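You operate a simulated robot arm through the tools that you are given. There is no shell and no other tool. Be economical: measure what you need, move in short steps, check, and stop when the job is done.

The job below is to be done with a simulated robot arm. You get a single attempt, and the scene is never put back.

TASK
Set the reed sensor to light with the rod out, and lock it.
Fine: test box on first and off last.

It is judged by the outcome, as a careful person would: the job done as asked, and still so three seconds after it is handed in. It fails if anything else is knocked over, pushed out of place, dropped, spilled or broken.

THE ROBOT
A 6-joint arm with a two-finger parallel gripper, fixed in place. Base frame: the origin is at the foot of the arm, x ahead of it, y to its left, z up. Readings come in mm, degrees, newtons and seconds.
Its first joint turns from -66.0 to 66.0 degrees. Payload 2.9 kg.
Tool frame: the origin (TCP) lies between the finger pads and is the grasp point; the fingertips stand 30 mm ahead of it; z points along the fingers, y is the line along which they close. The gripper opens to 110 mm. The fingers are 20 mm wide and 10 mm thick; the gripper's body (48 by 112 mm) begins 55 mm behind the TCP.
Orientation is that of the tool frame in the base frame, as a unit quaternion [w, x, y, z]. With the fingers straight down and closing along the base's y, the tool's x points along the base's -x, its y along +y and its z along -z.

THE INTERFACE
- The arm moves only by the tool servo_tool. Its argument "series" is a list of rows, each an object (a shift or turn left out is 0, a gripper value left out holds the last) with "delta_pos": the shift along the base's x, y, z in units of 30 mm (1.0 is 30 mm), a list of three; "dr": the turn, a rotation vector about the base's x, y, z in units of 8 degrees (1.0 is 8 degrees), a list of three; "jaw": the gripper command, from -1 (fully open) to 1 (shut), values between in proportion. In form: [{"delta_pos": [x, y, z], "dr": [rx, ry, rz], "jaw": jaw}, ...]. A call has 1 to 20 rows; each row shifts and turns the commanded pose from where the row before left it. A call with a number of a shift or a turn outside -1 to 1 is refused whole. Rows are played at 5 a second. More than 50 mm and 8.6 degrees between two rows, or a gripper value outside its range, and nothing of the call is played. A pose out of reach is approached as far as the arm can. The call stops where the force on the tool passes 40 N (or 10 N more than at its start, if that is more) or the arm is blocked; 0.2 s more then pass. Each finger travels about 108 mm/s and halts on what it meets, pressing with about 45 N; the grip force reading is that of the motor and also rises with nothing between the fingers. The clock runs only during rows and for 0.2 s after the last one: add rows that do not move to give the fingers time. It gives the time, the measured TCP pose, the force on the tool (base axes), the opening and the grip force at its end, in the units of the frame above (readings bear some noise).
- Cameras (640 x 400 px; columns grow to the right, rows downward): "scene" is fixed at [91, 438.3, 1408.8]; the picture's right is [-0.67, -0.75, 0.00], its down [-0.24, 0.22, -0.94] and it looks along [0.70, -0.63, -0.33] (base axes); focal length 341 px, centre (320, 200). "wrist" rides on the gripper at [72, 17, -103] in the tool frame; the picture's right is [-0.23, 0.97, 0.00], its down [-0.76, -0.18, -0.62] and it looks along [-0.61, -0.14, 0.78] (tool axes); focal length 222 px, centre (320, 200). There is no depth. A picture from a camera that has moved, and an enlarged one, comes with that camera's place and axes in the base frame and with its lens.
- grab_frame(camera): a new picture of that camera. It takes no simulated time.
- enlarge(camera, box): a new picture of the part [left, top, right, bottom] of that camera's present view, enlarged. It takes no simulated time.
- finish_job(): hands the job in; it is judged then, once.

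Work in short steps. Places have to be worked out from the pictures, the camera data and where the tool is seen: move nearer, look again, correct. Check each grasp and each placing, and mend what went wrong. You have 120 turns and 84 pictures in all, those below and enlarged ones among them. Open the gripper and draw the arm clear of the work before you hand the job in, unless the task says otherwise; then end with one line.

The tools are called after "Emit:" by a JSON object that holds its "name" and its "arguments". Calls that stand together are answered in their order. servo_tool: Moves the arm, as the interface text tells. Its arguments: {"type":"object","properties":{"series":{"type":"array","items":{"type":"object","properties":{"delta_pos":{"type":"array","items":{"type":"number"}},"dr":{"type":"array","items":{"type":"number"}},"jaw":{"type":"number"}}}}},"required":["series"]} The other tools are called the same way: grab_frame (camera) takes a picture; enlarge (camera, box) takes an enlarged picture of a part of a camera's view; finish_job () hands the job in.

At the start:

```text
time: 0.0
ee_pos: [457.2, 22.4, 1235.3]
ee_rot: [0.0, 0.0, 1.0, 0.0]
ft_force: [0.2, 0.6, 1.4]
gripper_width: 110.0
grip_force: 0.1
```

scene: 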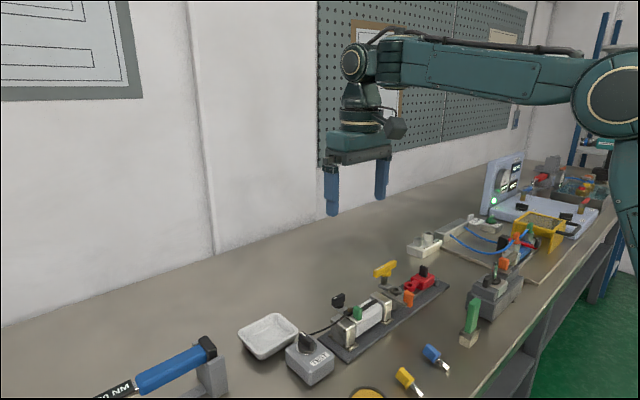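
wrist: 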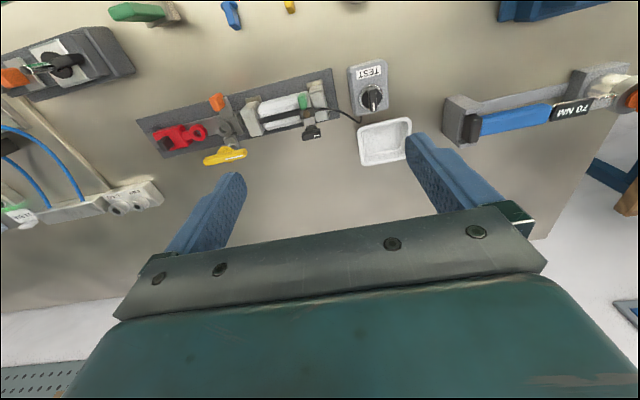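

I start by looking closely at the cylinder fixture and the test box from both cameras.

Emit:
{"name": "enlarge", "arguments": {"camera": "scene", "box": [230, 240, 470, 390]}}

Emit:
{"name": "enlarge", "arguments": {"camera": "wrist", "box": [130, 50, 420, 180]}}

```text
2.67 times, centred on (350, 315) of scene
camera zoom: at [91.0, 438.3, 1408.8], right [-0.67, -0.75, 0.0], down [-0.24, 0.22, -0.94], along [0.7, -0.63, -0.33], focal length 909 px, centre (240, -107)
```

zoom: 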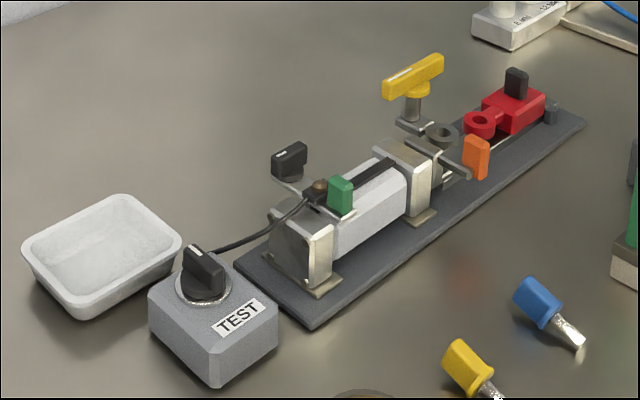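

```text
2.21 times, centred on (275, 115) of wrist
camera zoom: at [384.2, 39.3, 1340.1], right [0.23, 0.97, 0.0], down [0.76, -0.18, 0.62], along [0.61, -0.14, -0.78], focal length 490 px, centre (419, 388)
```

zoom: 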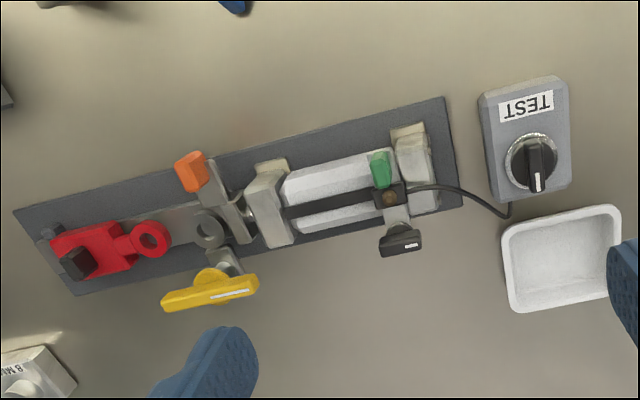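

The sensor is on the cylinder, at about (480, -30). I move the wrist camera down for a closer view, with the fingers staying well above the parts.

Emit:
{"name": "servo_tool", "arguments": {"series": [{"delta_pos": [0.3, -0.2, -0.8]}, {"delta_pos": [0.3, -0.2, -0.8]}, {"delta_pos": [0.2, -0.2, -0.8]}, {"delta_pos": [0.1, -0.2, -0.8]}, {"delta_pos": [0, 0, -0.8]}, {"delta_pos": [0, 0, 0]}]}}

Emit:
{"name": "grab_frame", "arguments": {"camera": "wrist"}}

Emit:
{"name": "grab_frame", "arguments": {"camera": "scene"}}

```text
time: 1.4
ee_pos: [486.0, -2.8, 1115.6]
ee_rot: [0.0, 0.0, 1.0, 0.001]
ft_force: [-0.6, -0.4, -0.3]
gripper_width: 110.1
grip_force: 0.0
```

```text
79 pictures are left
camera wrist: at [412.4, 13.9, 1220.8], right [0.23, 0.97, 0.0], down [0.76, -0.18, 0.62], along [0.61, -0.14, -0.78], focal length 222 px, centre (320, 200)
```

wrist: 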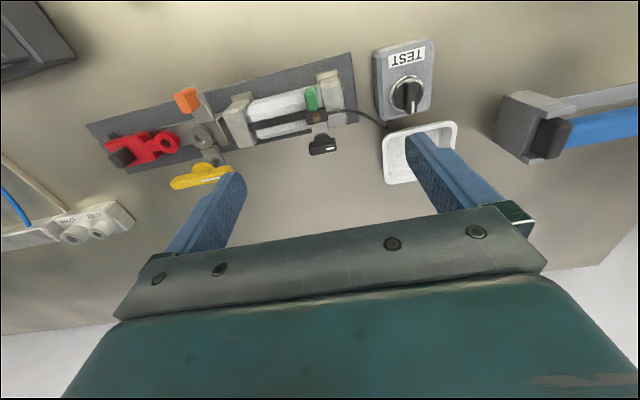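

```text
78 pictures are left
```

scene: 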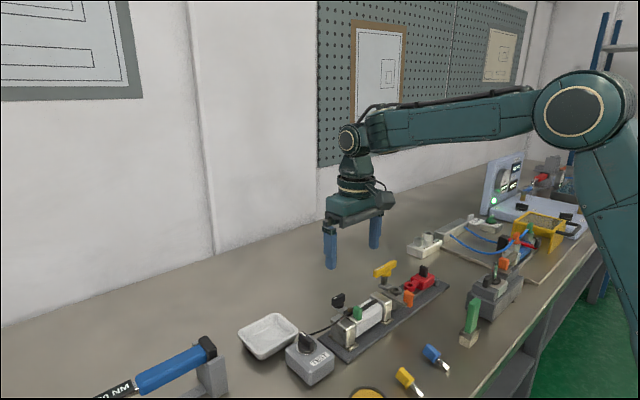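

Emit:
{"name": "enlarge", "arguments": {"camera": "wrist", "box": [80, 40, 280, 190]}}

Emit:
{"name": "enlarge", "arguments": {"camera": "wrist", "box": [220, 35, 450, 185]}}

Emit:
{"name": "enlarge", "arguments": {"camera": "scene", "box": [320, 250, 460, 360]}}

```text
2.67 times, centred on (180, 115) of wrist
camera zoom: at [412.4, 13.9, 1220.8], right [0.23, 0.97, 0.0], down [0.76, -0.18, 0.62], along [0.61, -0.14, -0.78], focal length 592 px, centre (693, 427)
```

zoom: 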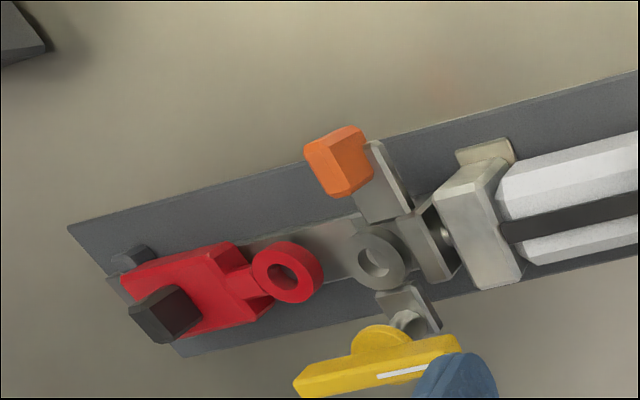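

```text
2.67 times, centred on (335, 110) of wrist
camera zoom: at [412.4, 13.9, 1220.8], right [0.23, 0.97, 0.0], down [0.76, -0.18, 0.62], along [0.61, -0.14, -0.78], focal length 592 px, centre (280, 440)
```

zoom: 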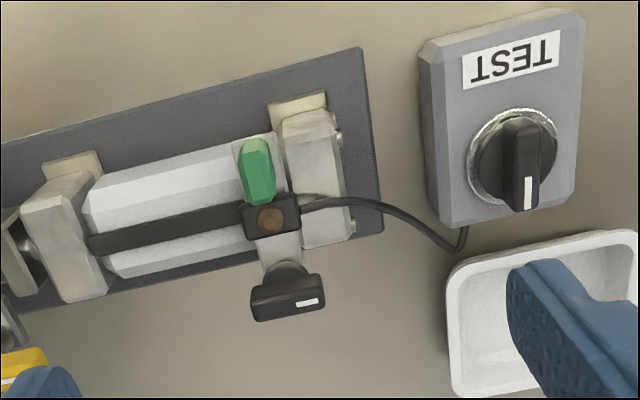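

```text
3.64 times, centred on (390, 305) of scene
camera zoom: at [91.0, 438.3, 1408.8], right [-0.67, -0.75, 0.0], down [-0.24, 0.22, -0.94], along [0.7, -0.63, -0.33], focal length 1240 px, centre (66, -182)
```

zoom: 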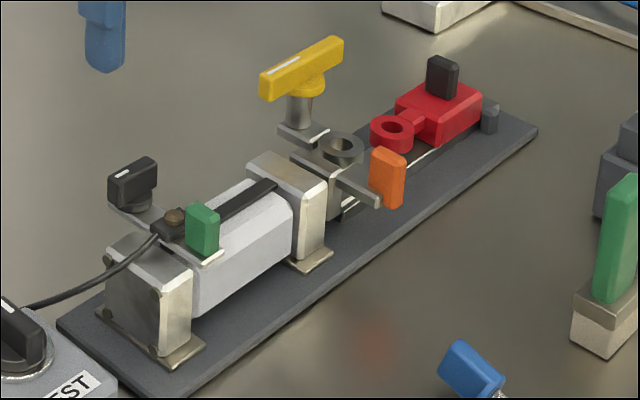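

By triangulation the cylinder axis lies along y at x≈496. The plate top comes out at z≈879, lower than the bench height I was given, so I'll take care when descending. I move above the rod end for a closer look.

Emit:
{"name": "servo_tool", "arguments": {"series": [{"delta_pos": [0, -0.9, -0.3]}, {"delta_pos": [0, -0.9, -0.3]}, {"delta_pos": [0, -0.9, -0.3]}, {"delta_pos": [0, -0.9, -0.3]}, {"delta_pos": [0, -0.9, 0]}, {"delta_pos": [0, 0, 0]}]}}

Emit:
{"name": "enlarge", "arguments": {"camera": "wrist", "box": [120, 0, 440, 200]}}

```text
time: 2.8
ee_pos: [485.6, -136.2, 1077.1]
ee_rot: [0.0, -0.001, 1.0, 0.0]
ft_force: [-0.3, -0.1, -0.1]
gripper_width: 110.0
grip_force: 0.1
```

```text
2.00 times, centred on (280, 100) of wrist
camera zoom: at [411.9, -119.0, 1182.9], right [0.23, 0.97, 0.0], down [0.76, -0.18, 0.62], along [0.61, -0.14, -0.78], focal length 444 px, centre (400, 400)
```

zoom: 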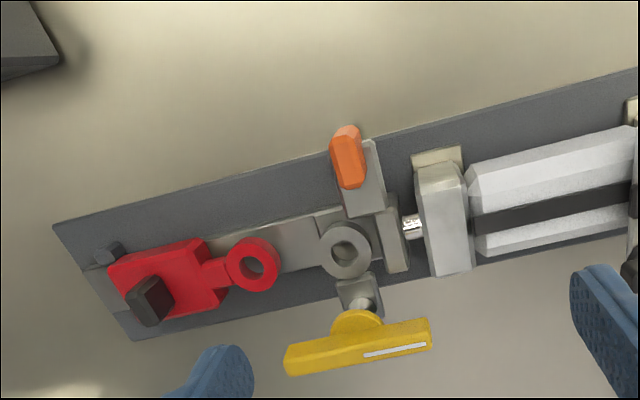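

The rod is retracted. The carriage has an orange grip and a yellow marked lock knob, and there's a separate red block further along. I take a closer scene view of that end.

Emit:
{"name": "enlarge", "arguments": {"camera": "scene", "box": [365, 250, 461, 310]}}

Emit:
{"name": "enlarge", "arguments": {"camera": "scene", "box": [320, 285, 400, 335]}}

```text
6.67 times, centred on (413, 280) of scene
camera zoom: at [91.0, 438.3, 1408.8], right [-0.67, -0.75, 0.0], down [-0.24, 0.22, -0.94], along [0.7, -0.63, -0.33], focal length 2272 px, centre (-300, -333)
```

zoom: 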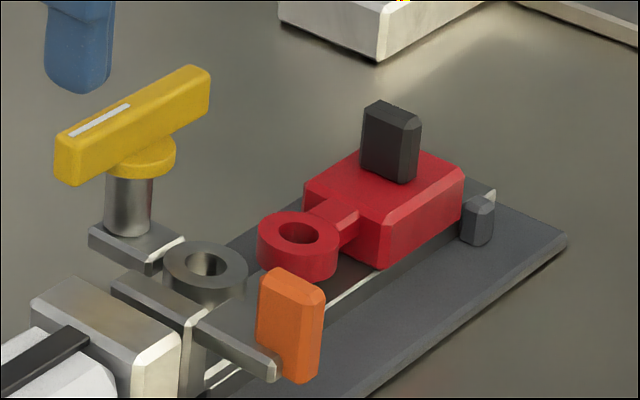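

```text
8.00 times, centred on (360, 310) of scene
camera zoom: at [91.0, 438.3, 1408.8], right [-0.67, -0.75, 0.0], down [-0.24, 0.22, -0.94], along [0.7, -0.63, -0.33], focal length 2727 px, centre (0, -680)
```

zoom: 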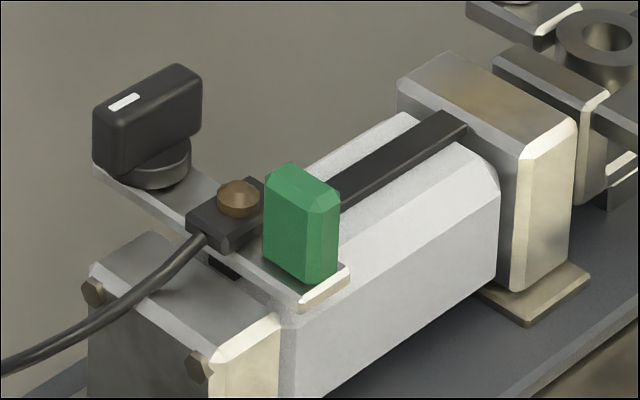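

The rings, grips and knobs are clear now. First the test box: I go above its knob at about (503, 103) with the jaws half closed and look.

Emit:
{"name": "servo_tool", "arguments": {"series": [{"delta_pos": [0.1, 1, 0], "jaw": 0.1}, {"delta_pos": [0.1, 1, 0]}, {"delta_pos": [0.1, 1, 0]}, {"delta_pos": [0.1, 1, 0]}, {"delta_pos": [0.1, 1, 0]}, {"delta_pos": [0.08, 1, 0]}, {"delta_pos": [0, 1, -0.4]}, {"delta_pos": [0, 0.97, -0.5]}, {"delta_pos": [0, 0, 0]}]}}

Emit:
{"name": "enlarge", "arguments": {"camera": "wrist", "box": [180, 0, 500, 200]}}

Emit:
{"name": "enlarge", "arguments": {"camera": "scene", "box": [240, 240, 400, 390]}}

```text
time: 4.8
ee_pos: [499.5, 101.8, 1051.4]
ee_rot: [0.0, 0.0, 1.0, -0.001]
ft_force: [-0.1, -0.1, -0.1]
gripper_width: 49.4
grip_force: 0.1
```

```text
2.00 times, centred on (340, 100) of wrist
camera zoom: at [426.9, 119.2, 1157.1], right [0.23, 0.97, 0.0], down [0.76, -0.18, 0.62], along [0.61, -0.14, -0.78], focal length 444 px, centre (280, 400)
```

zoom: 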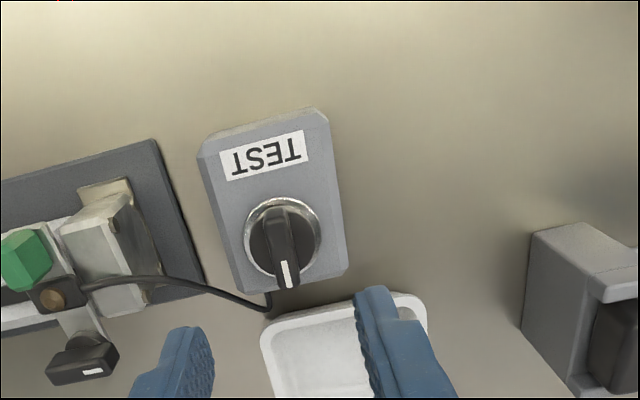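

```text
2.67 times, centred on (320, 315) of scene
camera zoom: at [90.9, 438.4, 1408.8], right [-0.67, -0.75, 0.0], down [-0.24, 0.22, -0.94], along [0.71, -0.63, -0.33], focal length 909 px, centre (320, -107)
```

zoom: 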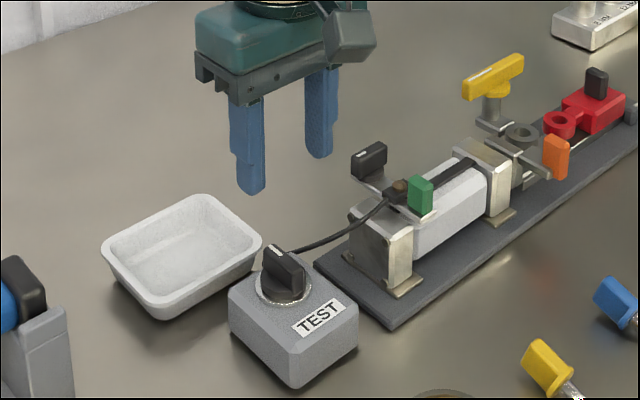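

The knob bar lies along x with its centre at about (497, 103) and its top at z≈948. I descend partway and check.

Emit:
{"name": "servo_tool", "arguments": {"series": [{"delta_pos": [-0.1, 0.05, -0.8]}, {"delta_pos": [0, 0, -0.8]}, {"delta_pos": [0, 0, -0.7]}, {"delta_pos": [0, 0, 0]}]}}

Emit:
{"name": "enlarge", "arguments": {"camera": "wrist", "box": [180, 0, 500, 200]}}

Emit:
{"name": "enlarge", "arguments": {"camera": "scene", "box": [240, 280, 400, 380]}}

```text
time: 5.8
ee_pos: [499.7, 104.9, 981.8]
ee_rot: [0.0, 0.001, 1.0, 0.0]
ft_force: [0.6, 0.3, 0.1]
gripper_width: 49.4
grip_force: 0.0
```

```text
2.00 times, centred on (340, 100) of wrist
camera zoom: at [425.6, 121.0, 1087.3], right [0.23, 0.97, 0.0], down [0.76, -0.18, 0.62], along [0.61, -0.14, -0.78], focal length 444 px, centre (280, 400)
```

zoom: 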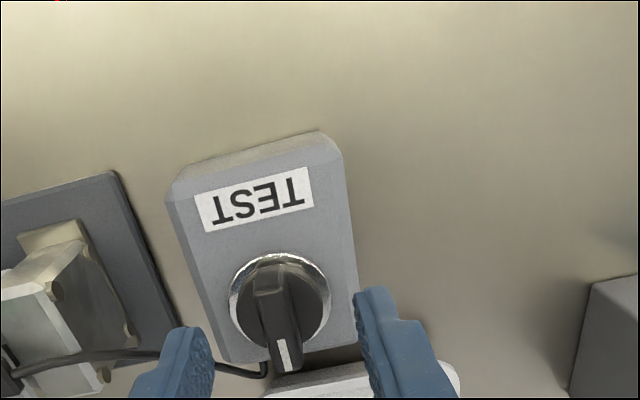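

```text
4.00 times, centred on (320, 330) of scene
camera zoom: at [91.0, 438.3, 1408.8], right [-0.67, -0.75, 0.0], down [-0.24, 0.22, -0.94], along [0.7, -0.63, -0.33], focal length 1364 px, centre (320, -320)
```

zoom: 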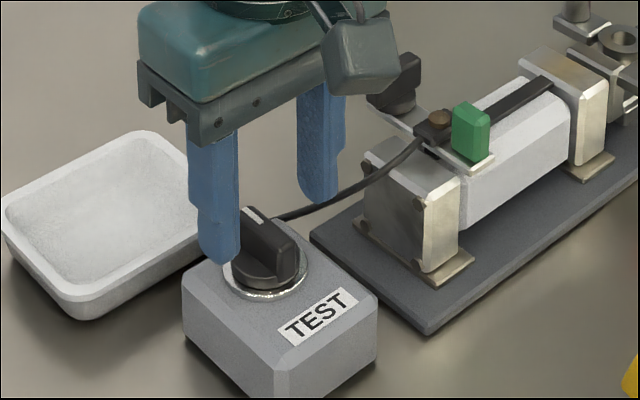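

The fingers are centred over the knob. I go down about 14 mm to straddle it, then look before closing.

Emit:
{"name": "servo_tool", "arguments": {"series": [{"delta_pos": [0, 0, -0.25]}, {"delta_pos": [0, 0, -0.25]}, {"delta_pos": [0, 0, 0]}]}}

Emit:
{"name": "enlarge", "arguments": {"camera": "scene", "box": [260, 300, 360, 370]}}

```text
time: 6.6
ee_pos: [499.8, 104.2, 967.1]
ee_rot: [0.0, 0.0, 1.0, 0.0]
ft_force: [-0.8, 0.0, -0.4]
gripper_width: 49.5
grip_force: 0.1
```

```text
5.71 times, centred on (310, 335) of scene
camera zoom: at [91.0, 438.3, 1408.8], right [-0.67, -0.75, 0.0], down [-0.24, 0.22, -0.94], along [0.7, -0.63, -0.33], focal length 1948 px, centre (377, -571)
```

zoom: 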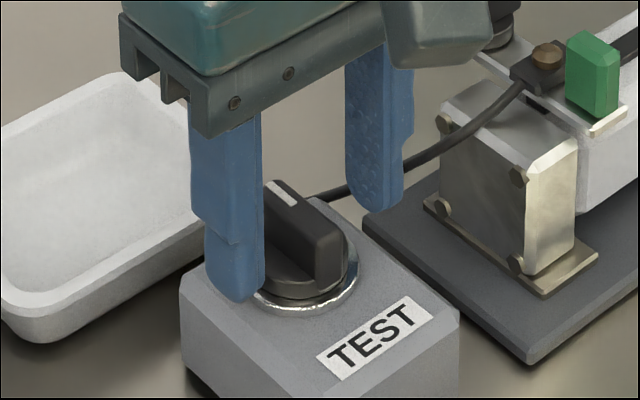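

The fingers straddle the bar. I go down 4 mm more and close.

Emit:
{"name": "servo_tool", "arguments": {"series": [{"delta_pos": [0, 0, -0.13]}, {"delta_pos": [0, 0, 0], "jaw": 0.9}, {"delta_pos": [0, 0, 0]}, {"delta_pos": [0, 0, 0]}]}}

Emit:
{"name": "enlarge", "arguments": {"camera": "scene", "box": [260, 300, 360, 370]}}

```text
time: 7.6
ee_pos: [499.6, 103.0, 962.5]
ee_rot: [0.0, 0.002, 1.0, -0.001]
ft_force: [0.4, -9.3, -1.3]
gripper_width: 12.0
grip_force: 45.2
```

```text
5.71 times, centred on (310, 335) of scene
camera zoom: at [91.0, 438.1, 1408.9], right [-0.67, -0.75, 0.0], down [-0.24, 0.22, -0.94], along [0.7, -0.63, -0.33], focal length 1948 px, centre (377, -571)
```

zoom: 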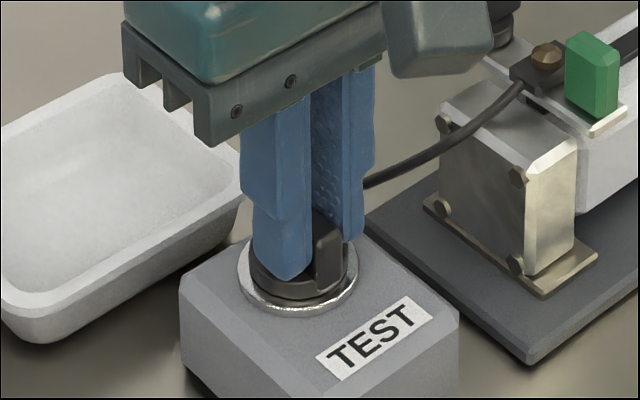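

I have a firm grip on the 12 mm bar. I try turning it clockwise and watch the forces.

Emit:
{"name": "servo_tool", "arguments": {"series": [{"delta_pos": [0, -0.03, 0], "dr": [0, 0, -1]}, {"dr": [0, 0, -1]}, {"dr": [0, 0, -1]}, {"dr": [0, 0, 0]}]}}

Emit:
{"name": "enlarge", "arguments": {"camera": "scene", "box": [260, 280, 388, 360]}}

```text
time: 8.6
ee_pos: [500.2, 104.2, 963.6]
ee_rot: [0.0, 0.206, 0.979, 0.001]
ft_force: [7.2, 10.6, -13.8]
gripper_width: 11.6
grip_force: 44.8
```

```text
5.00 times, centred on (324, 320) of scene
camera zoom: at [91.4, 438.7, 1408.6], right [-0.67, -0.75, 0.0], down [-0.24, 0.22, -0.94], along [0.7, -0.63, -0.33], focal length 1704 px, centre (300, -400)
```

zoom: 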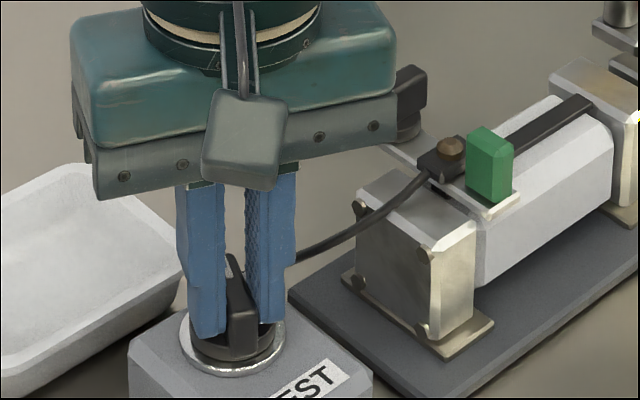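

The knob is following, with moderate force. I continue to about 48°.

Emit:
{"name": "servo_tool", "arguments": {"series": [{"dr": [0, 0, -1]}, {"dr": [0, 0, -1]}, {"dr": [0, 0, -1]}, {"dr": [0, 0, 0]}]}}

Emit:
{"name": "enlarge", "arguments": {"camera": "scene", "box": [260, 280, 388, 360]}}

```text
time: 9.3
ee_pos: [500.5, 107.0, 963.5]
ee_rot: [0.002, 0.355, 0.935, 0.003]
ft_force: [6.2, 3.0, -5.5]
gripper_width: 11.8
grip_force: 45.1
stopped in row 3: the force on the tool passed its limit (the readings are from after the stop); the commanded pose is now the measured one
```

```text
5.00 times, centred on (324, 320) of scene
camera zoom: at [91.2, 438.4, 1408.7], right [-0.67, -0.75, 0.0], down [-0.24, 0.22, -0.94], along [0.7, -0.63, -0.33], focal length 1704 px, centre (300, -400)
```

zoom: 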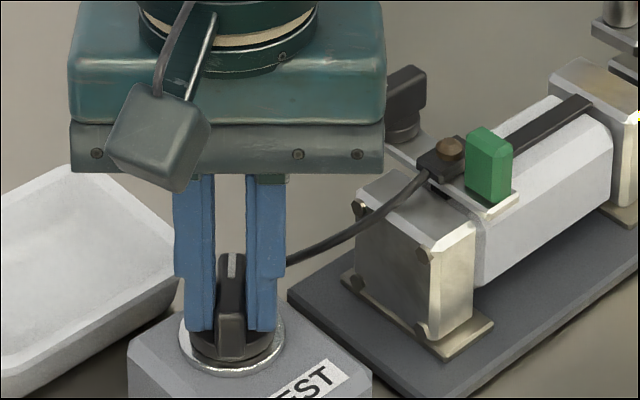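

The drift suggests the knob axis is about 5 mm further along the bar than my grip. I open, recentre along the bar, regrip and look.

Emit:
{"name": "servo_tool", "arguments": {"series": [{"jaw": 0.5}, {"delta_pos": [0.14, -0.13, 0]}, {"delta_pos": [0, 0, 0], "jaw": 0.9}, {"delta_pos": [0, 0, 0]}]}}

Emit:
{"name": "enlarge", "arguments": {"camera": "wrist", "box": [180, 0, 500, 200]}}

```text
time: 10.3
ee_pos: [504.7, 102.5, 964.1]
ee_rot: [0.002, 0.354, 0.935, 0.003]
ft_force: [4.7, 11.8, 0.1]
gripper_width: 11.9
grip_force: 44.3
```

```text
2.00 times, centred on (340, 100) of wrist
camera zoom: at [459.7, 162.9, 1069.8], right [0.82, 0.58, 0.01], down [0.45, -0.64, 0.62], along [0.37, -0.5, -0.78], focal length 444 px, centre (280, 400)
```

zoom: 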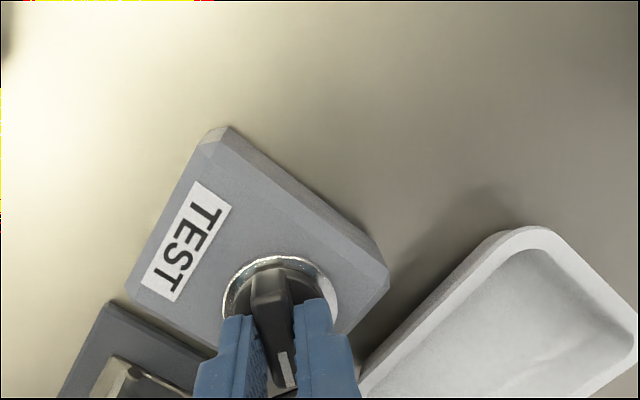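

Now gripped on the axis. I continue turning in two 8° steps and check.

Emit:
{"name": "servo_tool", "arguments": {"series": [{"dr": [0, 0, -1]}, {"dr": [0, 0, -1]}, {"dr": [0, 0, 0]}]}}

Emit:
{"name": "enlarge", "arguments": {"camera": "scene", "box": [260, 280, 388, 360]}}

```text
time: 11.1
ee_pos: [503.8, 102.0, 964.6]
ee_rot: [0.003, 0.483, 0.876, 0.002]
ft_force: [11.4, 14.1, 1.5]
gripper_width: 12.1
grip_force: 45.0
```

```text
5.00 times, centred on (324, 320) of scene
camera zoom: at [91.3, 438.7, 1408.6], right [-0.67, -0.75, 0.0], down [-0.24, 0.22, -0.94], along [0.7, -0.63, -0.33], focal length 1704 px, centre (300, -400)
```

zoom: 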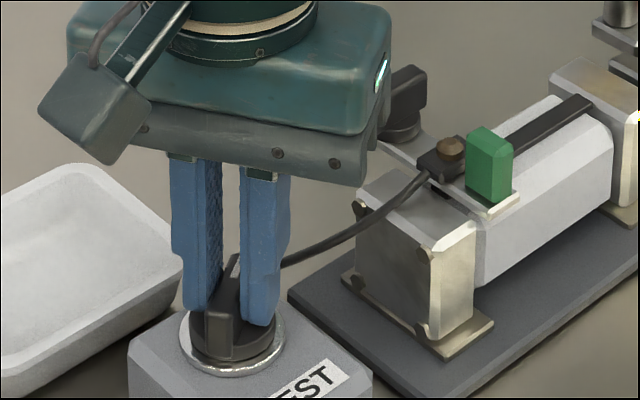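

The knob is now at about 58° and still following, with the LED still dark. I continue toward 90° and relieve the lateral force slightly.

Emit:
{"name": "servo_tool", "arguments": {"series": [{"delta_pos": [0.04, 0.05, 0], "dr": [0, 0, -1]}, {"dr": [0, 0, -1]}, {"dr": [0, 0, 0]}]}}

Emit:
{"name": "enlarge", "arguments": {"camera": "scene", "box": [260, 280, 388, 360]}}

```text
time: 11.9
ee_pos: [504.9, 103.0, 964.1]
ee_rot: [0.002, 0.601, 0.799, 0.001]
ft_force: [0.1, 0.6, 13.2]
gripper_width: 16.2
grip_force: 44.8
```

```text
5.00 times, centred on (324, 320) of scene
camera zoom: at [90.8, 438.3, 1408.8], right [-0.67, -0.75, 0.0], down [-0.24, 0.22, -0.94], along [0.71, -0.63, -0.33], focal length 1704 px, centre (300, -400)
```

zoom: 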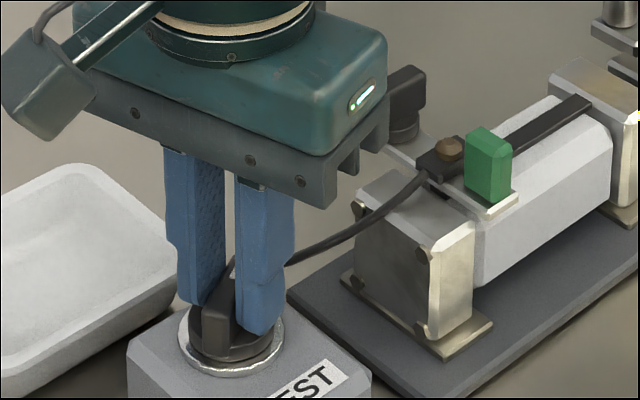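

The opening grew to 16 mm, so the knob seems to have reached a stop near 60° and the fingers are slipping. I release, back off upward and inspect the knob and LED.

Emit:
{"name": "servo_tool", "arguments": {"series": [{"dr": [0, 0, 1]}, {"dr": [0, 0, 1], "jaw": 0.4}, {"delta_pos": [0, 0, 0]}, {"delta_pos": [0, 0, 0.8]}, {"delta_pos": [0, 0, 1]}, {"delta_pos": [0, 0, 0]}]}}

Emit:
{"name": "enlarge", "arguments": {"camera": "scene", "box": [260, 280, 388, 360]}}

Emit:
{"name": "enlarge", "arguments": {"camera": "wrist", "box": [180, 0, 500, 200]}}

```text
time: 13.3
ee_pos: [504.3, 103.7, 1017.2]
ee_rot: [0.001, 0.482, 0.876, 0.003]
ft_force: [-0.3, -0.2, 0.3]
gripper_width: 32.9
grip_force: 0.1
```

```text
5.00 times, centred on (324, 320) of scene
camera zoom: at [91.0, 438.3, 1408.8], right [-0.67, -0.75, 0.0], down [-0.24, 0.22, -0.94], along [0.7, -0.63, -0.33], focal length 1704 px, centre (300, -400)
```

zoom: 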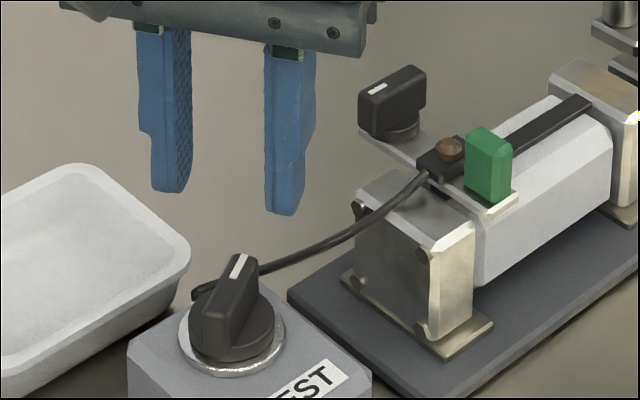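

```text
2.00 times, centred on (340, 100) of wrist
camera zoom: at [478.8, 173.1, 1122.6], right [0.94, 0.33, 0.0], down [0.25, -0.74, 0.62], along [0.21, -0.59, -0.78], focal length 444 px, centre (280, 400)
```

zoom: 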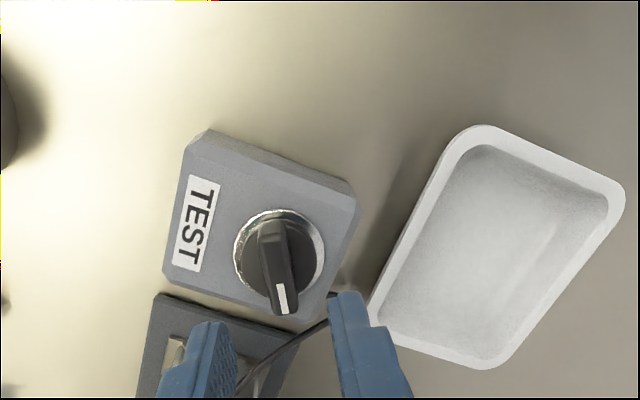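

The knob sits at about −58°, with the LED still dark; sliding the sensor will show whether the box is really on. Next I go above the orange rod grip at about (438, −143), squaring the tool as I go.

Emit:
{"name": "servo_tool", "arguments": {"series": [{"delta_pos": [0, 0, 0.7], "dr": [0, 0, 1], "jaw": 0.1}, {"delta_pos": [0, 0, 0.7], "dr": [0, 0, 1]}, {"delta_pos": [-0.3, -1, 0], "dr": [0, 0, 1]}, {"delta_pos": [-0.3, -1, 0], "dr": [0, 0, 1]}, {"delta_pos": [-0.3, -1, 0], "dr": [0, 0, 1]}, {"delta_pos": [-0.3, -1, 0], "dr": [0, 0, 1]}, {"delta_pos": [-0.3, -1, 0], "dr": [0, 0, 1]}, {"delta_pos": [-0.3, -1, 0], "dr": [0, 0, 0.21]}, {"delta_pos": [-0.2, -1, 0]}, {"delta_pos": [-0.2, -1, 0]}, {"delta_pos": [0, -0.23, -0.7]}, {"delta_pos": [0, 0, 0]}]}}

Emit:
{"name": "enlarge", "arguments": {"camera": "wrist", "box": [160, 0, 480, 200]}}

Emit:
{"name": "enlarge", "arguments": {"camera": "scene", "box": [320, 230, 448, 310]}}

```text
time: 15.9
ee_pos: [439.5, -144.2, 1037.7]
ee_rot: [-0.001, 0.0, 1.0, 0.002]
ft_force: [0.6, 0.4, -0.2]
gripper_width: 49.5
grip_force: 0.1
```

```text
2.00 times, centred on (320, 100) of wrist
camera zoom: at [367.3, -127.1, 1143.7], right [0.23, 0.97, 0.01], down [0.76, -0.18, 0.62], along [0.61, -0.14, -0.78], focal length 444 px, centre (320, 400)
```

zoom: 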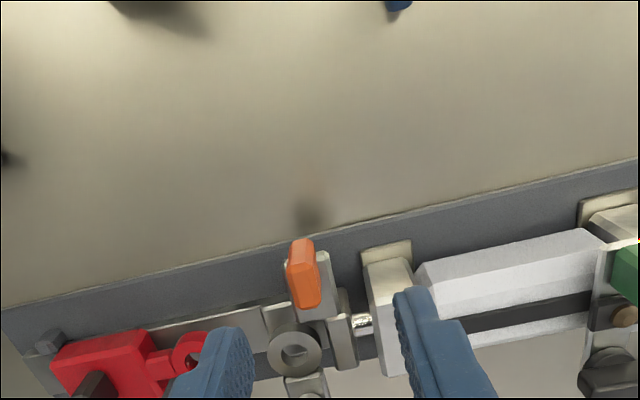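

```text
5.00 times, centred on (384, 270) of scene
camera zoom: at [91.0, 438.3, 1408.8], right [-0.67, -0.75, 0.0], down [-0.24, 0.22, -0.94], along [0.7, -0.63, -0.33], focal length 1704 px, centre (0, -150)
```

zoom: 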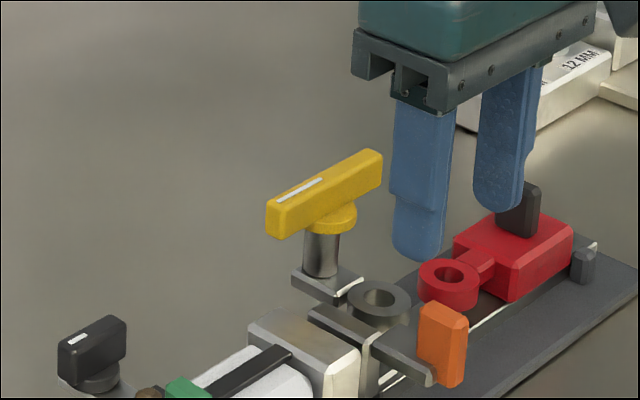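

The tab is about 7 mm further to −y. I shift there, narrow the jaws to 34 mm, descend until the fingertips are near its top, and look.

Emit:
{"name": "servo_tool", "arguments": {"series": [{"delta_pos": [-0.07, -0.23, -0.6], "jaw": 0.38}, {"delta_pos": [0, 0, -0.5]}, {"delta_pos": [0, 0, 0]}]}}

Emit:
{"name": "enlarge", "arguments": {"camera": "wrist", "box": [240, 60, 400, 200]}}

Emit:
{"name": "enlarge", "arguments": {"camera": "scene", "box": [370, 260, 450, 310]}}

```text
time: 16.7
ee_pos: [437.7, -149.3, 1006.1]
ee_rot: [0.0, 0.0, 1.0, 0.003]
ft_force: [-0.1, 0.1, -0.3]
gripper_width: 34.0
grip_force: 0.0
```

```text
2.86 times, centred on (320, 130) of wrist
camera zoom: at [363.8, -133.9, 1111.1], right [0.23, 0.97, 0.01], down [0.76, -0.18, 0.62], along [0.61, -0.14, -0.78], focal length 635 px, centre (320, 400)
```

zoom: 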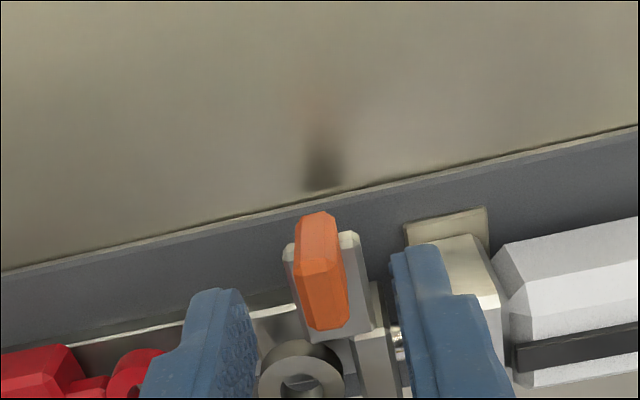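

```text
8.00 times, centred on (410, 285) of scene
camera zoom: at [91.0, 438.3, 1408.8], right [-0.67, -0.75, 0.0], down [-0.24, 0.22, -0.94], along [0.7, -0.63, -0.33], focal length 2727 px, centre (-400, -480)
```

zoom: 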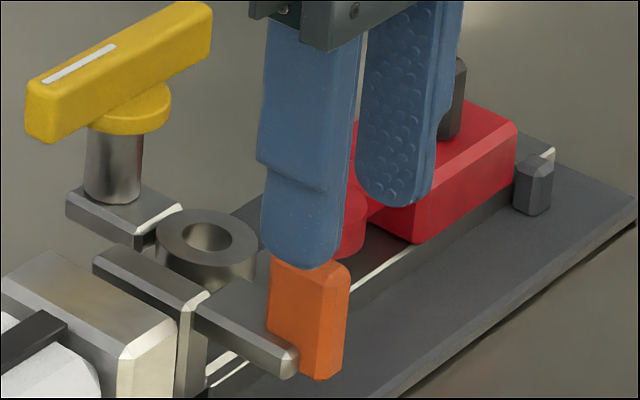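

The tab is about 22 mm tall and stands on the arm, so I descend until the tips are near z≈950 with narrower jaws, then grip.

Emit:
{"name": "servo_tool", "arguments": {"series": [{"delta_pos": [-0.07, 0, -0.4], "jaw": 0.55}, {"delta_pos": [0, 0, -0.4]}, {"delta_pos": [0, 0, 0]}, {"jaw": 0.9}, {"delta_pos": [0, 0, 0]}]}}

Emit:
{"name": "enlarge", "arguments": {"camera": "scene", "box": [370, 260, 450, 310]}}

```text
time: 17.9
ee_pos: [435.6, -151.4, 982.4]
ee_rot: [0.001, 0.001, 1.0, 0.002]
ft_force: [-1.2, -16.8, -4.7]
gripper_width: 11.0
grip_force: 45.4
```

```text
8.00 times, centred on (410, 285) of scene
camera zoom: at [91.0, 437.8, 1408.9], right [-0.67, -0.75, 0.0], down [-0.24, 0.22, -0.94], along [0.7, -0.63, -0.33], focal length 2727 px, centre (-400, -480)
```

zoom: 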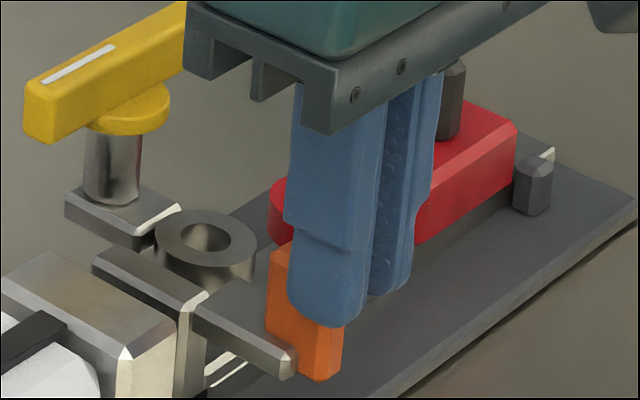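

The tab is gripped at 11 mm. I pull gently toward −y to see whether the carriage is free.

Emit:
{"name": "servo_tool", "arguments": {"series": [{"delta_pos": [0, -0.15, 0]}, {"delta_pos": [0, -0.15, 0]}, {"delta_pos": [0, -0.1, 0]}, {"delta_pos": [0, 0, 0]}]}}

```text
time: 18.9
ee_pos: [435.2, -162.3, 982.3]
ee_rot: [0.002, -0.001, 1.0, 0.004]
ft_force: [5.6, 2.3, 11.4]
gripper_width: 11.6
grip_force: 45.3
```

It moved 11 mm with low force. I check that the carriage came along.

Emit:
{"name": "enlarge", "arguments": {"camera": "scene", "box": [360, 255, 456, 315]}}

```text
6.67 times, centred on (408, 285) of scene
camera zoom: at [91.0, 438.5, 1408.7], right [-0.67, -0.75, 0.0], down [-0.24, 0.22, -0.94], along [0.7, -0.63, -0.33], focal length 2272 px, centre (-267, -367)
```

zoom: 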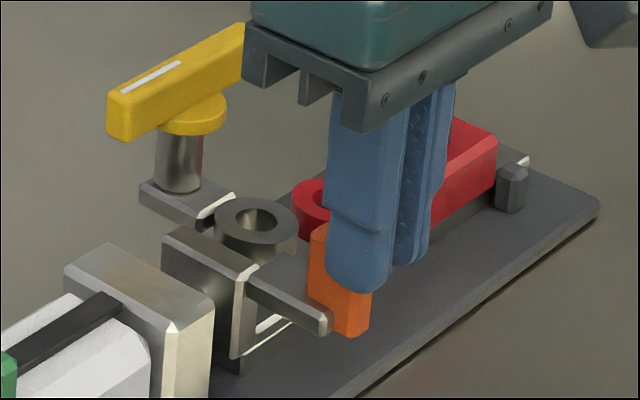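

The carriage and rod are coming out. I continue in small steps toward the red ring and watch the force.

Emit:
{"name": "servo_tool", "arguments": {"series": [{"delta_pos": [0, -0.15, 0]}, {"delta_pos": [0, -0.15, 0]}, {"delta_pos": [0, 0, 0]}]}}

Emit:
{"name": "enlarge", "arguments": {"camera": "scene", "box": [360, 255, 456, 315]}}

Emit:
{"name": "enlarge", "arguments": {"camera": "wrist", "box": [160, 60, 480, 260]}}

```text
time: 19.7
ee_pos: [435.3, -170.5, 982.4]
ee_rot: [0.002, 0.0, 1.0, 0.002]
ft_force: [6.3, 0.9, 15.6]
gripper_width: 11.6
grip_force: 44.9
```

```text
6.67 times, centred on (408, 285) of scene
camera zoom: at [90.9, 438.5, 1408.7], right [-0.67, -0.75, 0.0], down [-0.24, 0.22, -0.94], along [0.7, -0.63, -0.33], focal length 2272 px, centre (-267, -367)
```

zoom: 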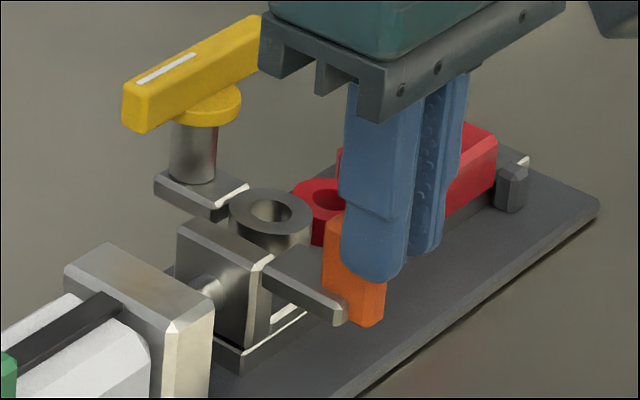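

```text
2.00 times, centred on (320, 160) of wrist
camera zoom: at [361.2, -154.7, 1087.5], right [0.23, 0.97, 0.0], down [0.76, -0.18, 0.63], along [0.61, -0.14, -0.78], focal length 444 px, centre (320, 280)
```

zoom: 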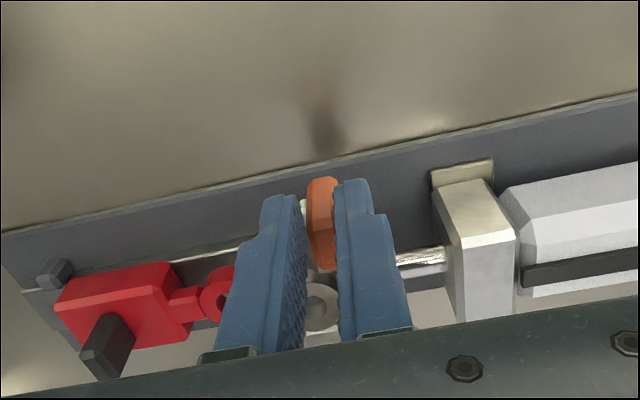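

The eye and the red ring are nearly touching. I advance in 2 mm steps until there is resistance.

Emit:
{"name": "servo_tool", "arguments": {"series": [{"delta_pos": [0, -0.08, 0]}, {"delta_pos": [0, -0.08, 0]}, {"delta_pos": [0, -0.08, 0]}, {"delta_pos": [0, 0, 0]}]}}

Emit:
{"name": "enlarge", "arguments": {"camera": "scene", "box": [360, 255, 456, 315]}}

```text
time: 20.7
ee_pos: [435.4, -177.5, 982.5]
ee_rot: [0.001, -0.001, 1.0, 0.002]
ft_force: [8.2, 0.5, 8.0]
gripper_width: 11.8
grip_force: 45.4
```

```text
6.67 times, centred on (408, 285) of scene
camera zoom: at [91.0, 438.4, 1408.7], right [-0.67, -0.75, 0.0], down [-0.24, 0.22, -0.94], along [0.7, -0.63, -0.33], focal length 2272 px, centre (-267, -367)
```

zoom: 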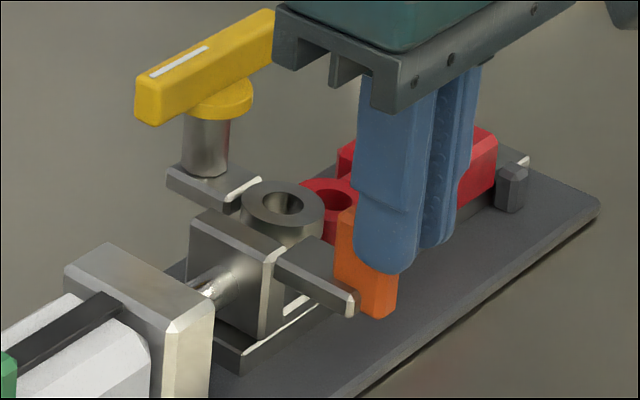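

There's no resistance yet, and the grey eye may be passing over the red one. I continue.

Emit:
{"name": "servo_tool", "arguments": {"series": [{"delta_pos": [0, -0.1, 0]}, {"delta_pos": [0, -0.1, 0]}, {"delta_pos": [0, -0.1, 0]}, {"delta_pos": [0, 0, 0]}]}}

Emit:
{"name": "enlarge", "arguments": {"camera": "scene", "box": [360, 255, 456, 315]}}

Emit:
{"name": "enlarge", "arguments": {"camera": "wrist", "box": [160, 60, 480, 260]}}

```text
time: 21.7
ee_pos: [435.0, -188.6, 982.8]
ee_rot: [0.001, 0.0, 1.0, 0.002]
ft_force: [7.1, 1.3, 11.7]
gripper_width: 11.5
grip_force: 45.4
```

```text
6.67 times, centred on (408, 285) of scene
camera zoom: at [91.0, 438.4, 1408.7], right [-0.67, -0.75, 0.0], down [-0.24, 0.22, -0.94], along [0.7, -0.63, -0.33], focal length 2272 px, centre (-267, -367)
```

zoom: 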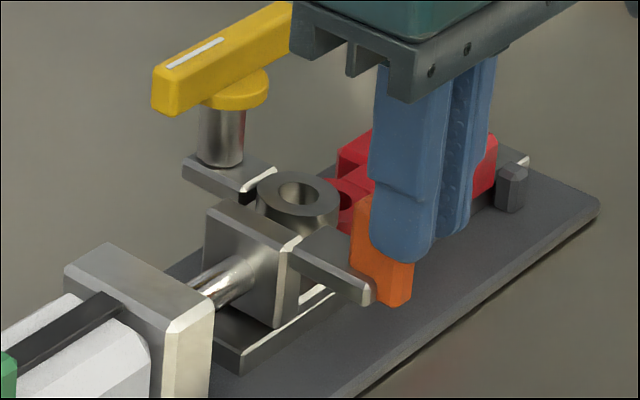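

```text
2.00 times, centred on (320, 160) of wrist
camera zoom: at [361.6, -172.0, 1087.7], right [0.23, 0.97, 0.01], down [0.76, -0.18, 0.62], along [0.61, -0.14, -0.78], focal length 444 px, centre (320, 280)
```

zoom: 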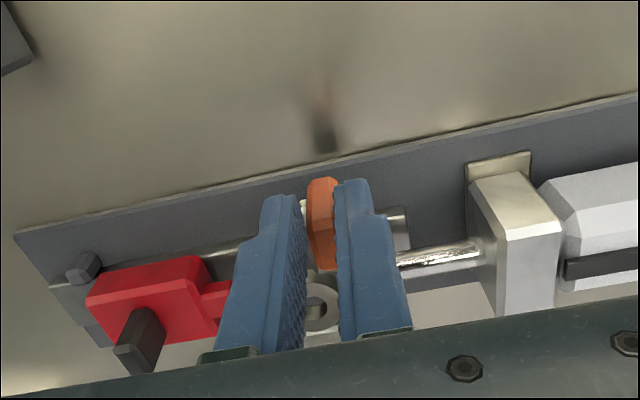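

Emit:
{"name": "servo_tool", "arguments": {"series": [{"delta_pos": [0, -0.1, 0]}, {"delta_pos": [0, -0.1, 0]}, {"delta_pos": [0, -0.1, 0]}, {"delta_pos": [0, -0.1, 0]}, {"delta_pos": [0, 0, 0]}]}}

Emit:
{"name": "enlarge", "arguments": {"camera": "scene", "box": [360, 255, 456, 315]}}

```text
time: 22.9
ee_pos: [435.2, -200.4, 981.3]
ee_rot: [0.001, 0.0, 1.0, 0.001]
ft_force: [-4.3, 1.8, 27.6]
gripper_width: 11.7
grip_force: 44.9
```

```text
6.67 times, centred on (408, 285) of scene
camera zoom: at [90.5, 438.5, 1408.7], right [-0.67, -0.75, 0.0], down [-0.24, 0.22, -0.95], along [0.71, -0.63, -0.33], focal length 2272 px, centre (-267, -367)
```

zoom: 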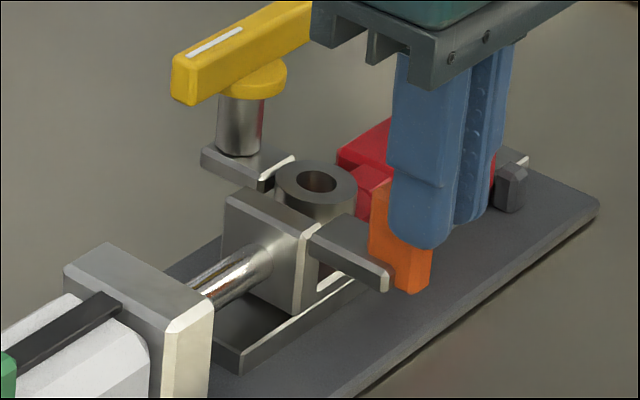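

Through the grey eye's hole I now see red, so the holes are nearly aligned. I relieve the vertical force by 1 mm and continue in tiny steps.

Emit:
{"name": "servo_tool", "arguments": {"series": [{"delta_pos": [0, 0, 0.04]}, {"delta_pos": [0, -0.07, 0]}, {"delta_pos": [0, -0.07, 0]}, {"delta_pos": [0, 0, 0]}]}}

Emit:
{"name": "enlarge", "arguments": {"camera": "scene", "box": [360, 255, 456, 315]}}

```text
time: 23.9
ee_pos: [435.8, -205.4, 981.2]
ee_rot: [0.002, 0.0, 1.0, 0.002]
ft_force: [1.4, 1.4, 8.8]
gripper_width: 11.6
grip_force: 45.1
```

```text
6.67 times, centred on (408, 285) of scene
camera zoom: at [90.9, 438.4, 1408.7], right [-0.67, -0.75, 0.0], down [-0.24, 0.22, -0.94], along [0.71, -0.63, -0.33], focal length 2272 px, centre (-267, -367)
```

zoom: 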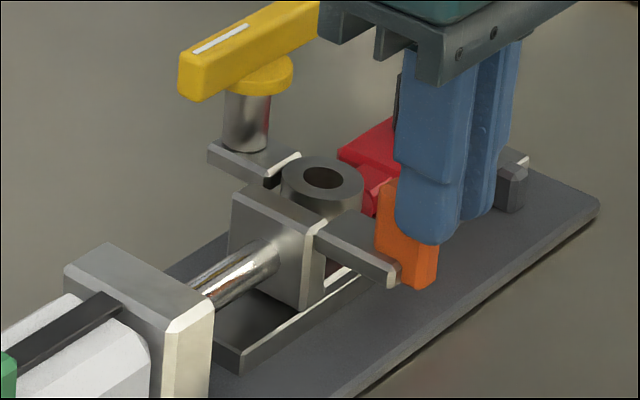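

Emit:
{"name": "servo_tool", "arguments": {"series": [{"delta_pos": [0, -0.07, 0]}, {"delta_pos": [0, -0.07, 0]}, {"delta_pos": [0, -0.07, 0]}, {"delta_pos": [0, 0, 0]}]}}

Emit:
{"name": "enlarge", "arguments": {"camera": "scene", "box": [360, 255, 456, 315]}}

Emit:
{"name": "enlarge", "arguments": {"camera": "wrist", "box": [160, 60, 480, 260]}}

```text
time: 24.9
ee_pos: [435.1, -210.3, 982.1]
ee_rot: [0.0, 0.0, 1.0, 0.003]
ft_force: [4.3, 2.2, -2.1]
gripper_width: 11.4
grip_force: 44.7
```

```text
6.67 times, centred on (408, 285) of scene
camera zoom: at [91.1, 438.4, 1408.8], right [-0.67, -0.75, 0.0], down [-0.24, 0.22, -0.94], along [0.7, -0.63, -0.33], focal length 2272 px, centre (-267, -367)
```

zoom: 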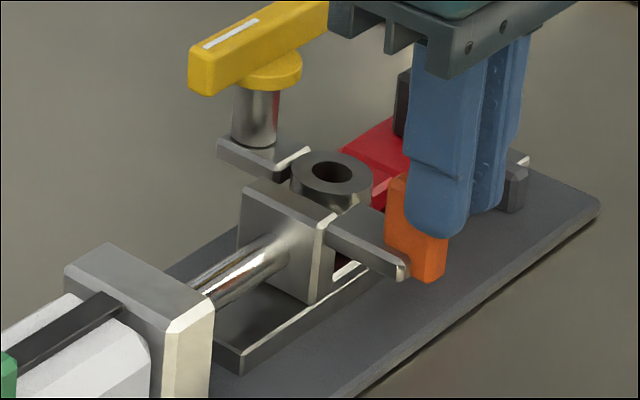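

```text
2.00 times, centred on (320, 160) of wrist
camera zoom: at [361.7, -193.7, 1087.7], right [0.23, 0.97, 0.01], down [0.76, -0.18, 0.62], along [0.61, -0.14, -0.78], focal length 444 px, centre (320, 280)
```

zoom: 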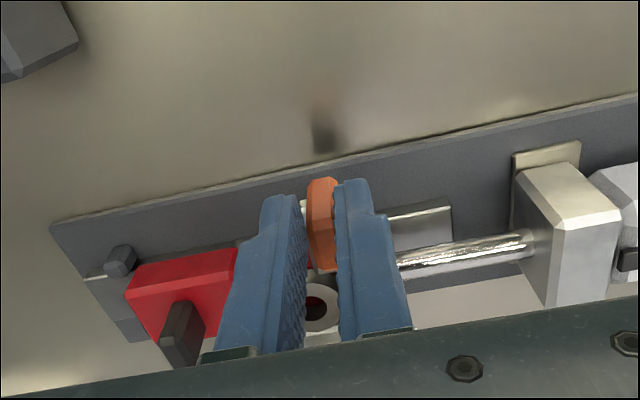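

Still free, at about 59 mm of travel. I continue.

Emit:
{"name": "servo_tool", "arguments": {"series": [{"delta_pos": [0, -0.07, 0]}, {"delta_pos": [0, -0.07, 0]}, {"delta_pos": [0, -0.07, 0]}, {"delta_pos": [0, -0.07, 0]}, {"delta_pos": [0, -0.07, 0]}, {"delta_pos": [0, 0, 0]}]}}

Emit:
{"name": "enlarge", "arguments": {"camera": "scene", "box": [360, 255, 456, 315]}}

```text
time: 26.0
ee_pos: [436.0, -212.1, 982.8]
ee_rot: [-0.003, -0.008, 1.0, 0.007]
ft_force: [-1.8, 7.5, 3.0]
gripper_width: 11.9
grip_force: 45.2
stopped in row 5: the force on the tool passed its limit (the readings are from after the stop); the commanded pose is now the measured one
```

```text
6.67 times, centred on (408, 285) of scene
camera zoom: at [90.9, 438.5, 1408.7], right [-0.67, -0.75, 0.0], down [-0.24, 0.22, -0.94], along [0.7, -0.63, -0.33], focal length 2272 px, centre (-267, -367)
```

zoom: 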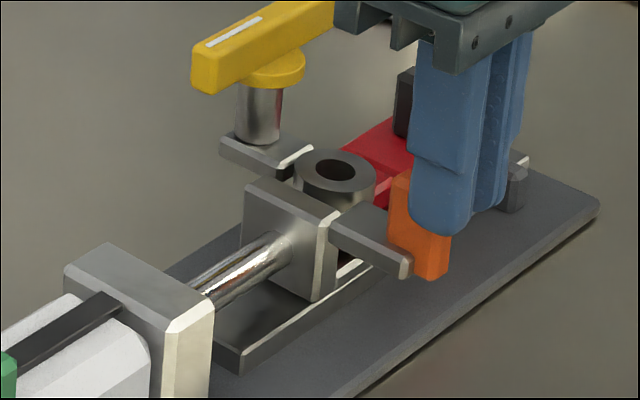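

The rod hit its end stop at about 60 mm of travel, so it is fully out. I release it, rise, and go above the green sensor tab at about (470, −9).

Emit:
{"name": "servo_tool", "arguments": {"series": [{"jaw": 0.55}, {"delta_pos": [0, 0, 0]}, {"delta_pos": [0, 0, 0.8]}, {"delta_pos": [0, 0, 0.8]}, {"delta_pos": [0.15, 0.9, 0.2]}, {"delta_pos": [0.2, 1, 0]}, {"delta_pos": [0.2, 1, 0]}, {"delta_pos": [0.2, 1, 0]}, {"delta_pos": [0.2, 1, 0]}, {"delta_pos": [0.1, 1, 0]}, {"delta_pos": [0.08, 0.87, 0], "jaw": 0.45}, {"delta_pos": [0, 0, 0]}]}}

Emit:
{"name": "enlarge", "arguments": {"camera": "wrist", "box": [200, 40, 440, 200]}}

Emit:
{"name": "enlarge", "arguments": {"camera": "scene", "box": [310, 245, 438, 325]}}

```text
time: 28.6
ee_pos: [468.9, -10.8, 1036.7]
ee_rot: [-0.001, -0.007, 1.0, 0.007]
ft_force: [-0.7, 0.3, -0.5]
gripper_width: 30.1
grip_force: 0.0
```

```text
2.50 times, centred on (320, 120) of wrist
camera zoom: at [395.1, 4.0, 1142.7], right [0.21, 0.98, 0.01], down [0.77, -0.18, 0.62], along [0.61, -0.12, -0.79], focal length 555 px, centre (320, 400)
```

zoom: 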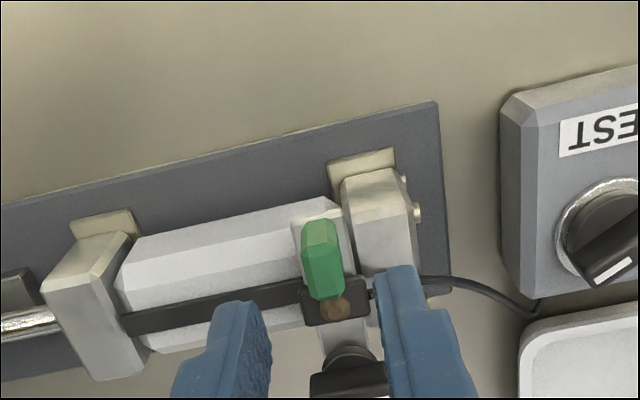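

```text
5.00 times, centred on (374, 285) of scene
camera zoom: at [90.9, 438.4, 1408.8], right [-0.67, -0.75, 0.0], down [-0.24, 0.22, -0.94], along [0.7, -0.63, -0.33], focal length 1704 px, centre (50, -225)
```

zoom: 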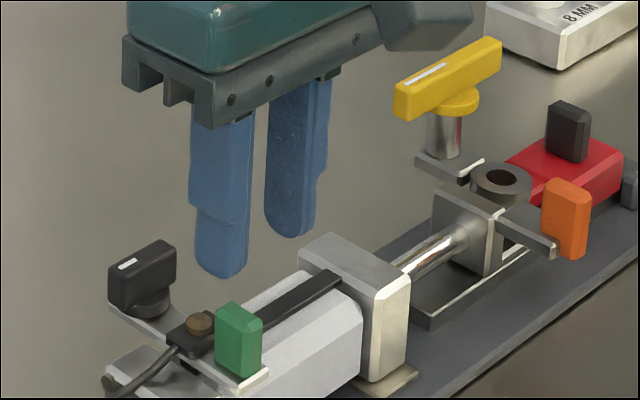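

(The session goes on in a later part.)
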